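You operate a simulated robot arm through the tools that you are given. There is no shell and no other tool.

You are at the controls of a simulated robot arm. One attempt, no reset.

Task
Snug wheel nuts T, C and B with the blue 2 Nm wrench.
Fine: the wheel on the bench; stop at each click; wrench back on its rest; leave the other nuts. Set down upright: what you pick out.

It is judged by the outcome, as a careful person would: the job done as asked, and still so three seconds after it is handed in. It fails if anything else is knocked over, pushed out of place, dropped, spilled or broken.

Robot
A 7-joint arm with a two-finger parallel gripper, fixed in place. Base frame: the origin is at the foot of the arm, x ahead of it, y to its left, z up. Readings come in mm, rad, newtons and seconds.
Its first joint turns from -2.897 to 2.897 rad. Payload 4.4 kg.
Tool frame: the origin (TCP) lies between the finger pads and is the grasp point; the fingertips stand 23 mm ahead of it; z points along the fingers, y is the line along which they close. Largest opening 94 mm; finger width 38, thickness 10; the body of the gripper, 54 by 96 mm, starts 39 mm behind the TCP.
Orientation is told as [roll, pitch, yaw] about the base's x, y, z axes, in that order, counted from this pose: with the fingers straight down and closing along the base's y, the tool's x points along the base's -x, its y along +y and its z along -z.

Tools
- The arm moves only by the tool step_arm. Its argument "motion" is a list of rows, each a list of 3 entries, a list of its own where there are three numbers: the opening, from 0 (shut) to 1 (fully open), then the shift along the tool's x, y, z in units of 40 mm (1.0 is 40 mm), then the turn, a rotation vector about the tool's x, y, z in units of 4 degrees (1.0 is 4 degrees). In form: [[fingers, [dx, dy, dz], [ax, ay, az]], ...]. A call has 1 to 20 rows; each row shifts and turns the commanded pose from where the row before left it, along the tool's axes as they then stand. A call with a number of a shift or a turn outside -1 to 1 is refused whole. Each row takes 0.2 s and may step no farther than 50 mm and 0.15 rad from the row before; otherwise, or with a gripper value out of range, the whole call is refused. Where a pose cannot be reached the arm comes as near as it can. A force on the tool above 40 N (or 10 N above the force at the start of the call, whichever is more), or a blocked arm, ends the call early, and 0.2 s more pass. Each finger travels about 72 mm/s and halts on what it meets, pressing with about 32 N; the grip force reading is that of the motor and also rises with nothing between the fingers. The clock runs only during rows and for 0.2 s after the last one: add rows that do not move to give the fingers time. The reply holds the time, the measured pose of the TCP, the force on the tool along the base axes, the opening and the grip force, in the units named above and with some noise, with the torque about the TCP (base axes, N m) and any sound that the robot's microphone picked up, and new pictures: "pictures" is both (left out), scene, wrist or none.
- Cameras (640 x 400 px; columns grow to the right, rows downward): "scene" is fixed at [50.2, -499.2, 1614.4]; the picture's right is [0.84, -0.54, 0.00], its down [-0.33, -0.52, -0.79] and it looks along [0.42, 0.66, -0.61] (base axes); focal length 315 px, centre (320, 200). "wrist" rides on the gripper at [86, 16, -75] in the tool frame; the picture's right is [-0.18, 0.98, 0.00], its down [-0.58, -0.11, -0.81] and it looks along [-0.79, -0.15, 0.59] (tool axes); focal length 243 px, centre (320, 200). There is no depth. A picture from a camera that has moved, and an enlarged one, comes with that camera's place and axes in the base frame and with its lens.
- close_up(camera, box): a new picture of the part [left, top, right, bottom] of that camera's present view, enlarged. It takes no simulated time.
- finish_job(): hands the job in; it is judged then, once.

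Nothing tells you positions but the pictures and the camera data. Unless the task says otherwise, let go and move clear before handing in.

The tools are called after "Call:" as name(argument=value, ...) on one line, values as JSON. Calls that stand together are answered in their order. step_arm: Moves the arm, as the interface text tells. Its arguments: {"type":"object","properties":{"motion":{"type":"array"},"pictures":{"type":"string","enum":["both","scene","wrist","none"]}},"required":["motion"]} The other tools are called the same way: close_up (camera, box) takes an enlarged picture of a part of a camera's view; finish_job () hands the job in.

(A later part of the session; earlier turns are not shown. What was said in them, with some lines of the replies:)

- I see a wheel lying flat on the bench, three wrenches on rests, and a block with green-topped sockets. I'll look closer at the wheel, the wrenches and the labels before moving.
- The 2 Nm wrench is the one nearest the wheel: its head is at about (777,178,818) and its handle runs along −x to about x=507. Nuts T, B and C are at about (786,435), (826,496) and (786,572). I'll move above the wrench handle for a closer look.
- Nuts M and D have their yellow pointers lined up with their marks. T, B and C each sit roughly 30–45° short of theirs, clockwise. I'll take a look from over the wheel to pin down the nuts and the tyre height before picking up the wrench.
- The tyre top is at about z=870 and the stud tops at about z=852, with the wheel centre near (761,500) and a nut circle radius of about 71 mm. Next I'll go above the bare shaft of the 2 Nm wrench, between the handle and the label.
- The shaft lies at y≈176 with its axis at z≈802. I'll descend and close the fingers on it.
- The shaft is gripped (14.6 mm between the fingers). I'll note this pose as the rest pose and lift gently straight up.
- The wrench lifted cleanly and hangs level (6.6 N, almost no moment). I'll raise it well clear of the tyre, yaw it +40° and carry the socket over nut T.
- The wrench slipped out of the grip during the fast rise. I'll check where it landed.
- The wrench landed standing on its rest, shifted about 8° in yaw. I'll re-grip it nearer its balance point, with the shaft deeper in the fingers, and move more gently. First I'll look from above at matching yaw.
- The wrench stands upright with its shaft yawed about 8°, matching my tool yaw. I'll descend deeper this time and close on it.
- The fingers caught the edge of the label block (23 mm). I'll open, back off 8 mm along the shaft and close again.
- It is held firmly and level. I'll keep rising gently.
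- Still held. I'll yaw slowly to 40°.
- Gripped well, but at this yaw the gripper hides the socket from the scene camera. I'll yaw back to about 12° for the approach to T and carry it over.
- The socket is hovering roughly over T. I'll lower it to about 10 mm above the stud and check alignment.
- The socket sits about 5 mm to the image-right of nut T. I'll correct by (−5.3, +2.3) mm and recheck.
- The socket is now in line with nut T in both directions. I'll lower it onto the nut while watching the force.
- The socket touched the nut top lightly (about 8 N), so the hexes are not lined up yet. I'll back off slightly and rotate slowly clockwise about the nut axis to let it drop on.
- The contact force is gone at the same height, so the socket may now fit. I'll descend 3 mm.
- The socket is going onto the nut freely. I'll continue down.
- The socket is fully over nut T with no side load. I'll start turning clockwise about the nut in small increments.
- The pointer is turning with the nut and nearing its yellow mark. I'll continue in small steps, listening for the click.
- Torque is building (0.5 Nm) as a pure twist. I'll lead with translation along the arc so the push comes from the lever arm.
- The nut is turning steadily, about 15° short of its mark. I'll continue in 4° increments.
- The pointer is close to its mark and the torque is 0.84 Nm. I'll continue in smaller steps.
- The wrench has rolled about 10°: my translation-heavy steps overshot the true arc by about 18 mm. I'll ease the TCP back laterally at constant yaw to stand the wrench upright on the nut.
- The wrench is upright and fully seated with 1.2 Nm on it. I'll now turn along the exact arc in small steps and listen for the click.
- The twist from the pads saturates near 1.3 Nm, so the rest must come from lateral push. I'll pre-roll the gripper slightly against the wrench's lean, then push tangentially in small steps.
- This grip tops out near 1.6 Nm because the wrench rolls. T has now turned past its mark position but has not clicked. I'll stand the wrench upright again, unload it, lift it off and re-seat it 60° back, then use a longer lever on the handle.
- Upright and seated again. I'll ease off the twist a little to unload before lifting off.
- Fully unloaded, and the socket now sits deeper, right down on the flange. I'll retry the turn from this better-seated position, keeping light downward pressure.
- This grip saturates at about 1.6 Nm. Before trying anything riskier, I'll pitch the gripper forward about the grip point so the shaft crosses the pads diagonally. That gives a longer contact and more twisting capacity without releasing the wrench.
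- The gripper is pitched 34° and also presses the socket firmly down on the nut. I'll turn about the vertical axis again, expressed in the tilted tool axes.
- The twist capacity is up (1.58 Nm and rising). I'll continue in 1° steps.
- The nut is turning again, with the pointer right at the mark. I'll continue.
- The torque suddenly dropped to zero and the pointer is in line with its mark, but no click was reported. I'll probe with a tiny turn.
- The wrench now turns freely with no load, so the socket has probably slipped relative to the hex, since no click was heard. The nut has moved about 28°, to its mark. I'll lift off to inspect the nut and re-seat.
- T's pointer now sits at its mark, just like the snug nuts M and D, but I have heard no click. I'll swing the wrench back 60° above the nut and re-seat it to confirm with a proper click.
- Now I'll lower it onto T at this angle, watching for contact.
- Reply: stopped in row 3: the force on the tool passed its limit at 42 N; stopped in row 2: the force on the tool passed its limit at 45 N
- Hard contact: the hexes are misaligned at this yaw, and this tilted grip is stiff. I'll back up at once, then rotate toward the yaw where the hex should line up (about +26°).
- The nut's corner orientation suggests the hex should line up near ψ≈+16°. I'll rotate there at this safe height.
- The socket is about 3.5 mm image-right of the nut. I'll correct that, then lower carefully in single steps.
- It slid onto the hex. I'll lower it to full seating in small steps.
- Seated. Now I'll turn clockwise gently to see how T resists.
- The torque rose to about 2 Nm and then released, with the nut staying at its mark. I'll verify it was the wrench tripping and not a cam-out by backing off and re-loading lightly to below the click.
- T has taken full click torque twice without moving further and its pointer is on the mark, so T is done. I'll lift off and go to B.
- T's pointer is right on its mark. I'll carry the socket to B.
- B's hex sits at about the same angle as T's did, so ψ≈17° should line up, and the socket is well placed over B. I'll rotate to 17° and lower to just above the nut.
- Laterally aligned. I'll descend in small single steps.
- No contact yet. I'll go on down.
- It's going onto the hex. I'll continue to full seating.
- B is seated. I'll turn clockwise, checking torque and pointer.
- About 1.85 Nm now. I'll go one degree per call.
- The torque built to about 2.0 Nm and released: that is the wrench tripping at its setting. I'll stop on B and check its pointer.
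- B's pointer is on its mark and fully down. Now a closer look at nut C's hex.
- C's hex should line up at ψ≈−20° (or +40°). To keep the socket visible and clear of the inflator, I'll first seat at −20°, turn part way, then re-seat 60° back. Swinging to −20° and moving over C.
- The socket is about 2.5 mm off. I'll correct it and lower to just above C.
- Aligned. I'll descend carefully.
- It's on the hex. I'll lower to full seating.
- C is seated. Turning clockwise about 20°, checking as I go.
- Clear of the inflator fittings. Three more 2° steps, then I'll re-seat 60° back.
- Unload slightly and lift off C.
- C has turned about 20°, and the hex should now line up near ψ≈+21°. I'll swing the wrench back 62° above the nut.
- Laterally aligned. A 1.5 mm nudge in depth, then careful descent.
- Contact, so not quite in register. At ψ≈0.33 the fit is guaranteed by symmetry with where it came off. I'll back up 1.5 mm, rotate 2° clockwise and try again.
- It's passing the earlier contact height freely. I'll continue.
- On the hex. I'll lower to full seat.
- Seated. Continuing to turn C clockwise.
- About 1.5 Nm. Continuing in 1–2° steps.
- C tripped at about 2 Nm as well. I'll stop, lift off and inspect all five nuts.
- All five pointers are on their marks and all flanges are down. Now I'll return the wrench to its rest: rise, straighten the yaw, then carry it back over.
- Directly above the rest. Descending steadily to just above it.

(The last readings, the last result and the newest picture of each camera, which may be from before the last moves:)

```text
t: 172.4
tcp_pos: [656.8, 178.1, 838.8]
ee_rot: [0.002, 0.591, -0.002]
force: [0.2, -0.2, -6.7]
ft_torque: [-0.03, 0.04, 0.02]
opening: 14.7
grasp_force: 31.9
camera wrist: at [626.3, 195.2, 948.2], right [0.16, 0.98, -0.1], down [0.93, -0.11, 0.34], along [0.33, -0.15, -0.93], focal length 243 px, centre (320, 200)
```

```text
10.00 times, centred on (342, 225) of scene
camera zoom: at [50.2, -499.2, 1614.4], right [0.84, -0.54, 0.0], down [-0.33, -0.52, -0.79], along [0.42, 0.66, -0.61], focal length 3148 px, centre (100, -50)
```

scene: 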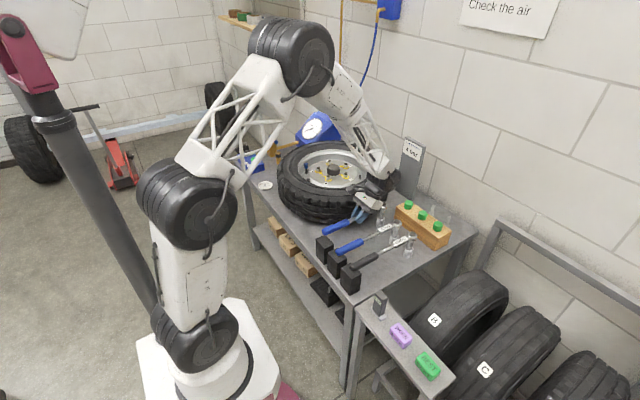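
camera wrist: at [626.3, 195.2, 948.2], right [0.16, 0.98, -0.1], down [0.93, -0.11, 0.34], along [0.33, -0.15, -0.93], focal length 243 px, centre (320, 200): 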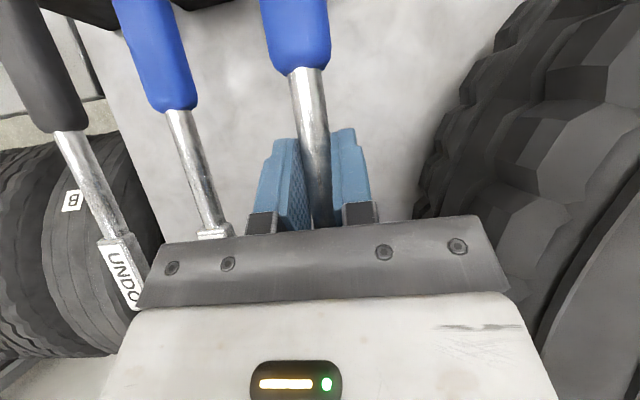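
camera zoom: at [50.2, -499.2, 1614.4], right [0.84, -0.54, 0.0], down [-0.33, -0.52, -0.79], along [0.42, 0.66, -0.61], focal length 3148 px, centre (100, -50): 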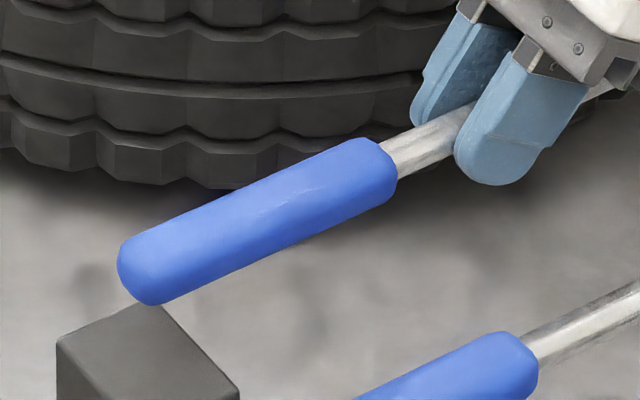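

The wrench is level, about 36 mm above its rest, and lines up with the block. A small +3 mm x correction, then I'll descend to near contact.

Call:
step_arm(motion=[[0, [-0.062, 0, -0.042], [0, 0, 0]], [0, [-0.084, 0, 0.1245], [0, 0, 0]], [0, [-0.112, 0, 0.166], [0, 0, 0]], [0, [-0.112, 0, 0.166], [0, 0, 0]], [0, [-0.07, 0, 0.1], [0, 0, 0]], [0, [0, 0, 0], [0, 0, 0]]], pictures="none")

Call:
close_up(camera="scene", box=[310, 180, 430, 280])

```text
t: 173.8
tcp_pos: [659.8, 177.9, 811.2]
ee_rot: [0.004, 0.593, -0.003]
force: [-0.5, 0.4, -6.3]
ft_torque: [-0.01, 0.07, 0.0]
opening: 14.9
grasp_force: 32.1
```

```text
4.00 times, centred on (370, 230) of scene
camera zoom: at [50.2, -499.2, 1614.4], right [0.84, -0.54, 0.0], down [-0.33, -0.52, -0.79], along [0.42, 0.66, -0.61], focal length 1259 px, centre (120, 80)
```

zoom: 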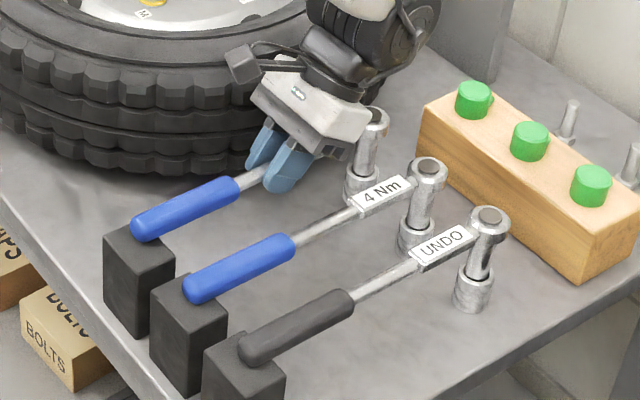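

Close to the original pose. I'll step down gently until contact.

Call:
step_arm(motion=[[0, [-0.042, 0, 0.062], [0, 0, 0]], [0, [-0.028, 0, 0.0415], [0, 0, 0]], [0, [0, 0, 0], [0, 0, 0]]], pictures="none")

```text
t: 174.6
tcp_pos: [659.8, 178.5, 805.7]
ee_rot: [0.004, 0.591, 0.0]
force: [0.6, -2.6, -1.3]
ft_torque: [-0.11, 0.92, 0.24]
opening: 14.8
grasp_force: 32.2
```

Call:
close_up(camera="scene", box=[310, 200, 374, 250])

Call:
close_up(camera="scene", box=[362, 195, 402, 240])

```text
8.00 times, centred on (342, 225) of scene
camera zoom: at [50.2, -499.2, 1614.4], right [0.84, -0.54, 0.0], down [-0.33, -0.52, -0.79], along [0.42, 0.66, -0.61], focal length 2518 px, centre (144, 0)
```

zoom: 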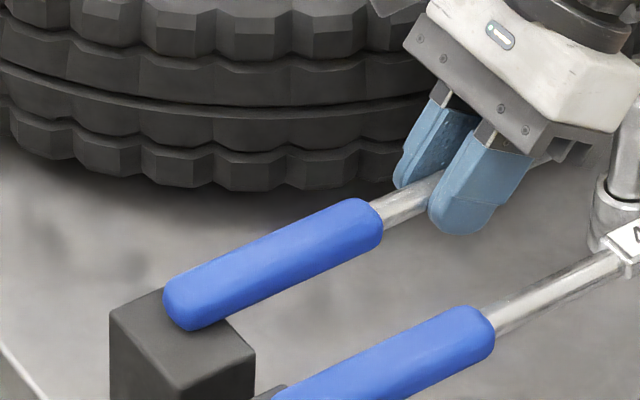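

```text
8.89 times, centred on (382, 218) of scene
camera zoom: at [50.2, -499.2, 1614.4], right [0.84, -0.54, 0.0], down [-0.33, -0.52, -0.79], along [0.42, 0.66, -0.61], focal length 2798 px, centre (-231, 44)
```

zoom: 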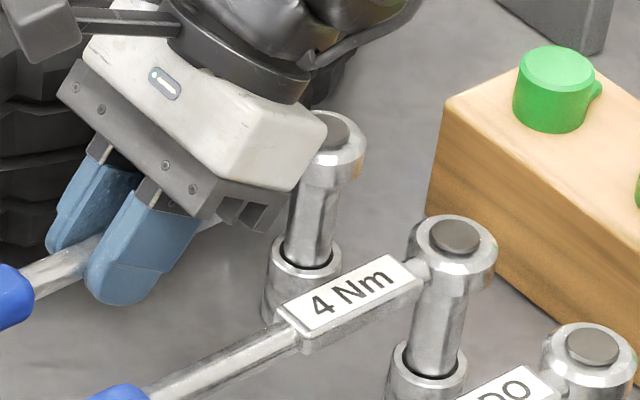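

The handle touches the block first, so the wrench is about 2° head-high. I'll tip it 2° nose-down and lower it the last bit.

Call:
step_arm(motion=[[0, [0, 0, 0], [0, 0.25, 0]], [0, [0, 0, 0], [0, 0.25, 0]], [0, [0, 0, 0], [0, 0, 0]]], pictures="none")

```text
t: 175.4
tcp_pos: [659.9, 179.2, 807.1]
ee_rot: [0.002, 0.627, -0.001]
force: [0.5, 2.0, 3.7]
ft_torque: [0.03, -1.02, 0.18]
opening: 14.8
grasp_force: 32.1
```

Call:
step_arm(motion=[[0, [0, 0, 0], [0, -0.2, 0]], [0, [0, 0, 0], [0, 0, 0]]], pictures="none")

Call:
close_up(camera="scene", box=[310, 195, 400, 250])

```text
t: 176.0
tcp_pos: [660.6, 178.6, 805.9]
ee_rot: [0.002, 0.614, -0.001]
force: [-2.2, -1.9, -1.4]
ft_torque: [-0.02, 0.81, 0.13]
opening: 14.7
grasp_force: 32.2
```

```text
7.11 times, centred on (355, 222) of scene
camera zoom: at [50.2, -499.2, 1614.4], right [0.84, -0.54, 0.0], down [-0.33, -0.52, -0.79], along [0.42, 0.66, -0.61], focal length 2238 px, centre (71, 40)
```

zoom: 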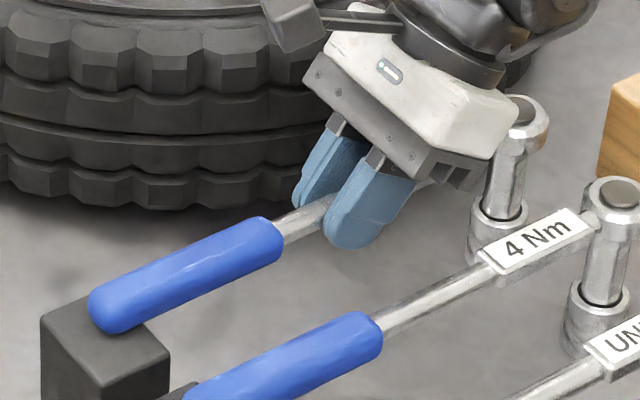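

The wrench is now supported at both ends within about a millimetre. I'll open the fingers gently.

Call:
step_arm(motion=[[0, [0, 0, 0], [0, 0.08, 0]], [0.17, [0, 0, 0], [0, 0, 0]], [0.2, [0, 0, 0], [0, 0, 0]], [0.26, [0, 0, 0], [0, 0, 0]], [0.35, [0, 0, 0], [0, 0, 0]], [0.45, [0, 0, 0], [0, 0, 0]], [0.55, [0, 0, 0], [0, 0, 0]], [0.55, [0, 0, 0], [0, 0, 0]]])

Call:
close_up(camera="scene", box=[310, 185, 420, 260])

Call:
close_up(camera="wrist", box=[200, 0, 440, 240])

```text
t: 177.8
tcp_pos: [661.1, 177.9, 806.6]
ee_rot: [0.003, 0.619, -0.001]
force: [-0.1, 0.3, 0.3]
ft_torque: [0.02, 0.0, 0.02]
opening: 51.6
grasp_force: 0.1
camera wrist: at [632.3, 195.3, 917.3], right [0.15, 0.98, -0.1], down [0.94, -0.11, 0.32], along [0.3, -0.15, -0.94], focal length 243 px, centre (320, 200)
```

scene: 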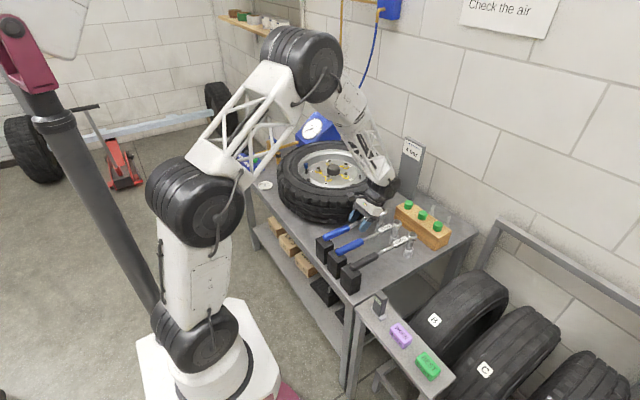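
wrist: 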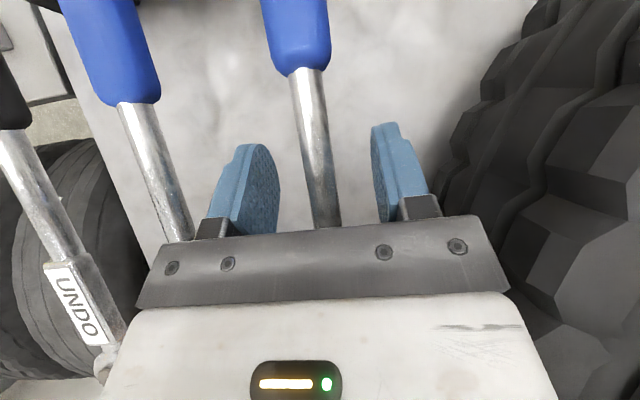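

```text
5.33 times, centred on (365, 222) of scene
camera zoom: at [50.2, -499.2, 1614.4], right [0.84, -0.54, 0.0], down [-0.33, -0.52, -0.79], along [0.42, 0.66, -0.61], focal length 1679 px, centre (80, 80)
```

zoom: 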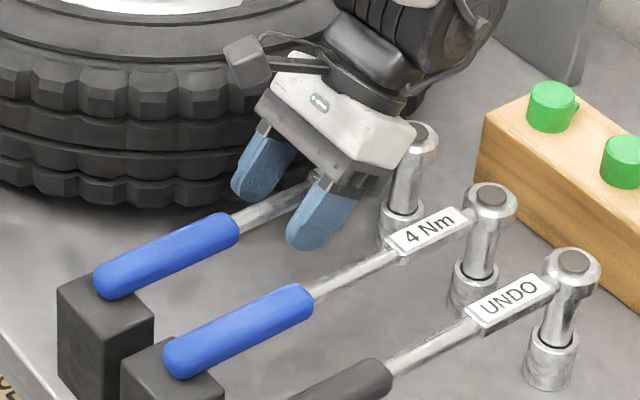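

```text
1.67 times, centred on (320, 120) of wrist
camera zoom: at [632.3, 195.3, 917.3], right [0.15, 0.98, -0.1], down [0.94, -0.11, 0.32], along [0.3, -0.15, -0.94], focal length 404 px, centre (320, 333)
```

zoom: 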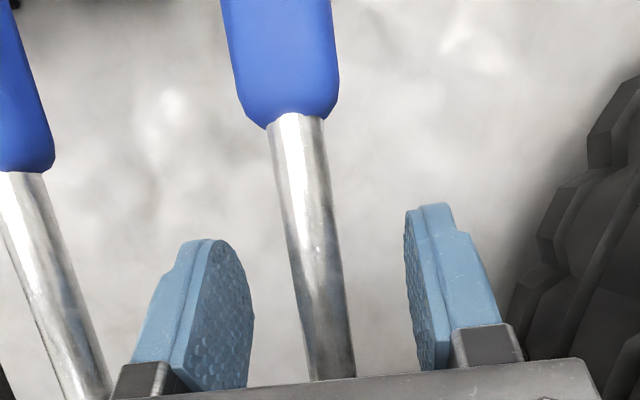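

The wrench is standing on its rest. I'll withdraw straight up, slowly.

Call:
step_arm(motion=[[0.55, [0.058, 0, -0.081], [0, 0, 0]], [0.55, [0.116, 0, -0.163], [0, 0, 0]], [0.55, [0.174, 0, -0.244], [0, 0, 0]], [0.55, [0.232, 0, -0.326], [0, 0, 0]], [0.55, [0.29, 0, -0.407], [0, 0, 0]], [0.55, [0.29, 0, -0.407], [0, 0, 0]], [0.55, [0.29, 0, -0.407], [0, 0, 0]], [0.55, [0.29, 0, -0.407], [0, 0, 0]], [0.55, [0.29, 0, -0.407], [0, 0, 0]], [0.55, [0.29, 0, -0.407], [0, 0, 0]], [0.55, [0.29, 0, -0.407], [0, 0, 0]], [0.55, [0, 0, 0], [0, 0, 0]]])

Call:
close_up(camera="scene", box=[310, 180, 430, 280])

Call:
close_up(camera="scene", box=[265, 130, 395, 230])

```text
t: 180.4
tcp_pos: [659.2, 177.5, 986.1]
ee_rot: [0.004, 0.621, -0.002]
force: [-0.7, -0.1, -0.4]
ft_torque: [0.02, 0.01, 0.0]
opening: 51.7
grasp_force: 0.0
camera wrist: at [631.5, 194.7, 1097.3], right [0.15, 0.98, -0.1], down [0.94, -0.11, 0.32], along [0.3, -0.15, -0.94], focal length 243 px, centre (320, 200)
```

scene: 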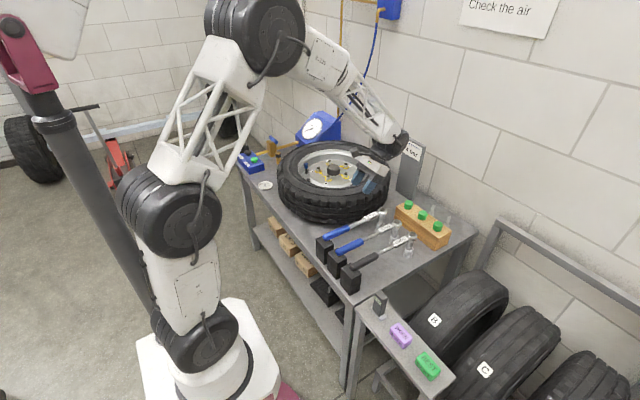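
wrist: 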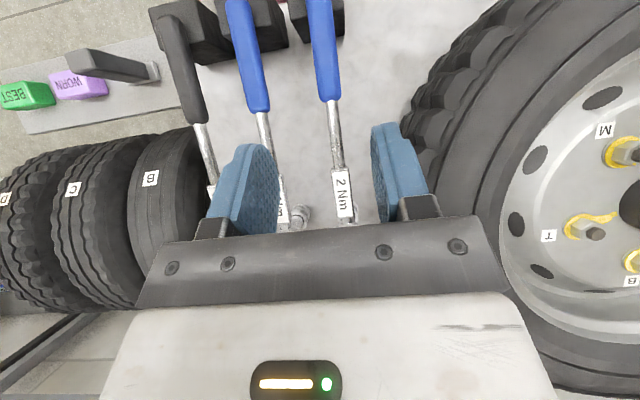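

```text
4.00 times, centred on (370, 230) of scene
camera zoom: at [50.2, -499.2, 1614.4], right [0.84, -0.54, 0.0], down [-0.33, -0.52, -0.79], along [0.42, 0.66, -0.61], focal length 1259 px, centre (120, 80)
```

zoom: 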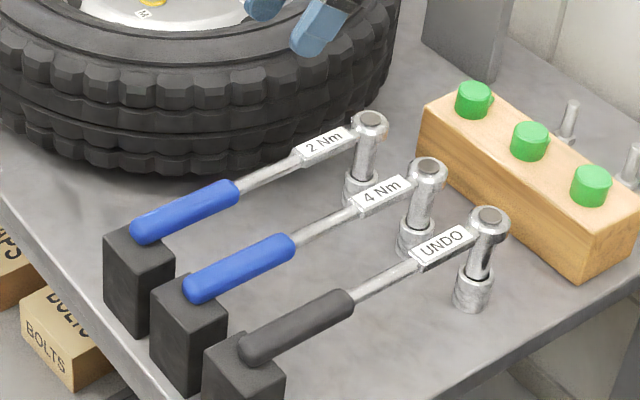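

```text
4.00 times, centred on (330, 180) of scene
camera zoom: at [50.2, -499.2, 1614.4], right [0.84, -0.54, 0.0], down [-0.33, -0.52, -0.79], along [0.42, 0.66, -0.61], focal length 1259 px, centre (280, 280)
```

zoom: 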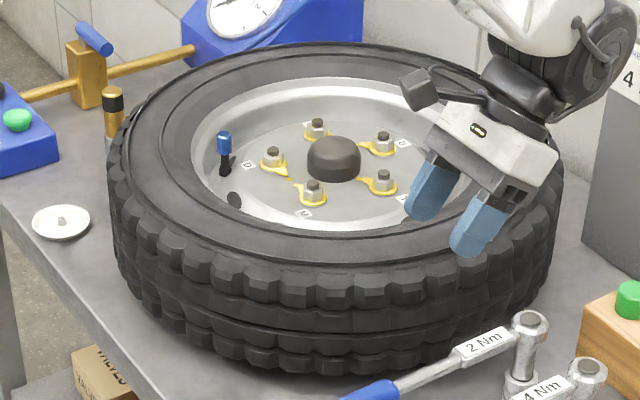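

The wrench is back on its rest just as it was found. I'll straighten the gripper, move up and clear, and take a last look at the nuts from above.

Call:
step_arm(motion=[[0.55, [0.5, 0, -0.7], [0, 0, 0]], [0.55, [0.5, 0, -0.7], [0, 0, 0]], [0.55, [0.5, 0, -0.7], [0, 0, 0]], [0.55, [0, 0, 0], [0, -0.98, 0]], [0.55, [0, 0, 0], [0, -0.98, 0]], [0.55, [0, 0, 0], [0, -0.98, 0]], [0.55, [0, 0, 0], [0, -0.98, 0]], [0.55, [0, 0, 0], [0, -0.98, 0]], [0.55, [0, 0, 0], [0, -0.98, 0]], [0.55, [0, 0, 0], [0, -0.98, 0]], [0.55, [0, 0, 0], [0, -0.98, 0]], [0.55, [0, 0, 0], [0, -0.98, 0]], [0.55, [-0.3, 0.85, 0], [0, 0, 0]], [0.55, [-0.3, 0.85, 0], [0, 0, 0]], [0.55, [-0.3, 0.85, 0], [0, 0, 0]], [0.55, [-0.3, 0.85, 0], [0, 0, 0]], [0.55, [-0.3, 0.85, 0], [0, 0, 0]], [0.55, [-0.3, 0.85, 0], [0, 0, 0]], [0.55, [-0.3, 0.85, 0], [0, 0, 0]], [0.55, [0, 0, 0], [0, 0, 0]]])

Call:
close_up(camera="wrist", box=[240, 0, 560, 200])

Call:
close_up(camera="scene", box=[310, 180, 430, 280])

```text
t: 184.6
tcp_pos: [745.4, 415.2, 1090.9]
ee_rot: [0.002, 0.004, -0.003]
force: [-0.2, -1.0, -0.2]
ft_torque: [-0.02, -0.02, -0.02]
opening: 51.5
grasp_force: 0.0
camera wrist: at [658.2, 432.1, 1165.6], right [0.19, 0.98, 0.0], down [0.58, -0.11, 0.8], along [0.79, -0.15, -0.59], focal length 243 px, centre (320, 200)
```

scene: 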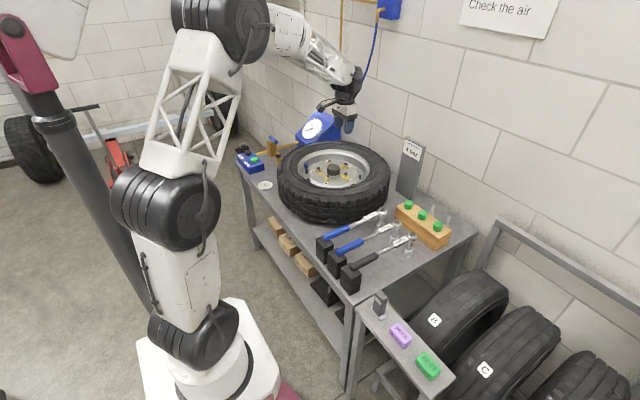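
wrist: 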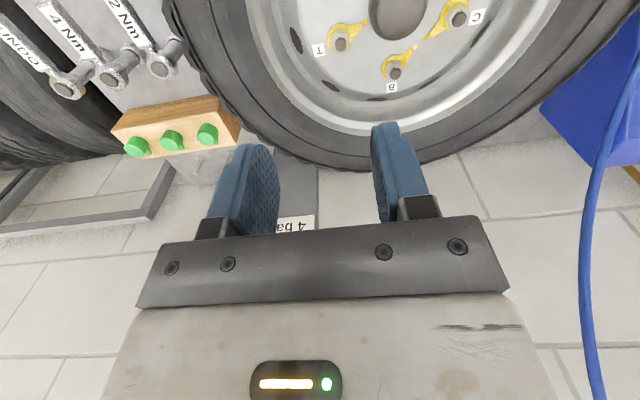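

```text
2.00 times, centred on (400, 100) of wrist
camera zoom: at [658.2, 432.1, 1165.6], right [0.19, 0.98, 0.0], down [0.58, -0.11, 0.8], along [0.79, -0.15, -0.59], focal length 485 px, centre (160, 400)
```

zoom: 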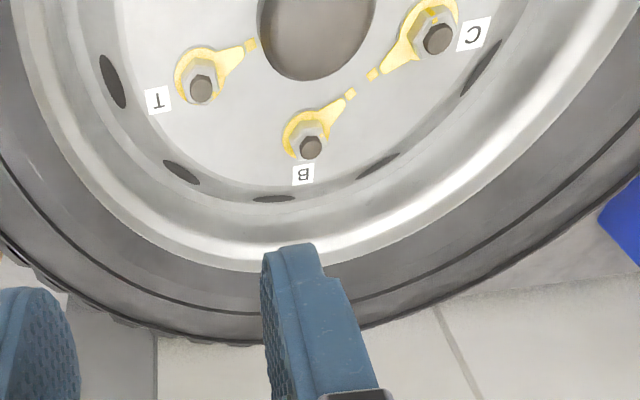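

```text
4.00 times, centred on (370, 230) of scene
camera zoom: at [50.2, -499.2, 1614.4], right [0.84, -0.54, 0.0], down [-0.33, -0.52, -0.79], along [0.42, 0.66, -0.61], focal length 1259 px, centre (120, 80)
```

zoom: 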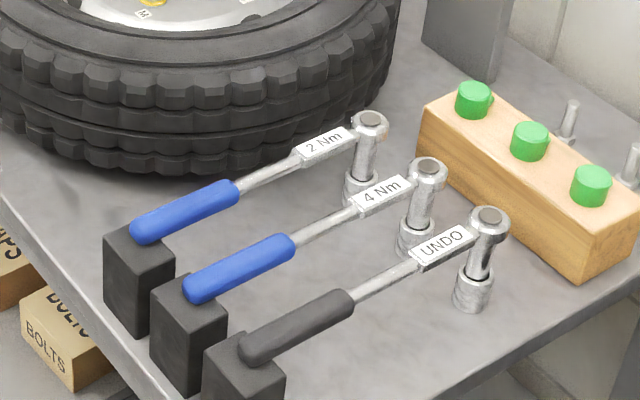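

T, B and C all have their pointers on their marks, M and D are untouched, and the 2 Nm wrench stands on its rest. The arm is clear, so I'm handing in.

Call:
finish_job()

```text
The job is handed in.
```

I snugged nuts T, B and C with the blue 2 Nm wrench and put the wrench back upright on its rest. Nuts M and D and the wheel were left alone, and the arm was clear when I handed in.

- **Click not heard:** the microphone never reported a click. I judged each one by torque: it climbed to about 2 Nm and then dropped to zero. I stopped there, and each nut's yellow pointer now sits on its mark.
- **T tripped twice:** I wasn't sure about the first release, so I re-seated the wrench on T and loaded it again. It released at about 2 Nm again and the nut did not move further.
- **Wrench slipped once:** on the first pick-up it slid out of the gripper during a fast lift. It landed standing on its rest, turned about 8°. I saw no damage or anything else disturbed, and its final position matches where it started.
- **Hard contact on T:** while re-seating, the socket hit the top of the nut at about 45 N before I backed off. I saw no effect on the nut or wheel.
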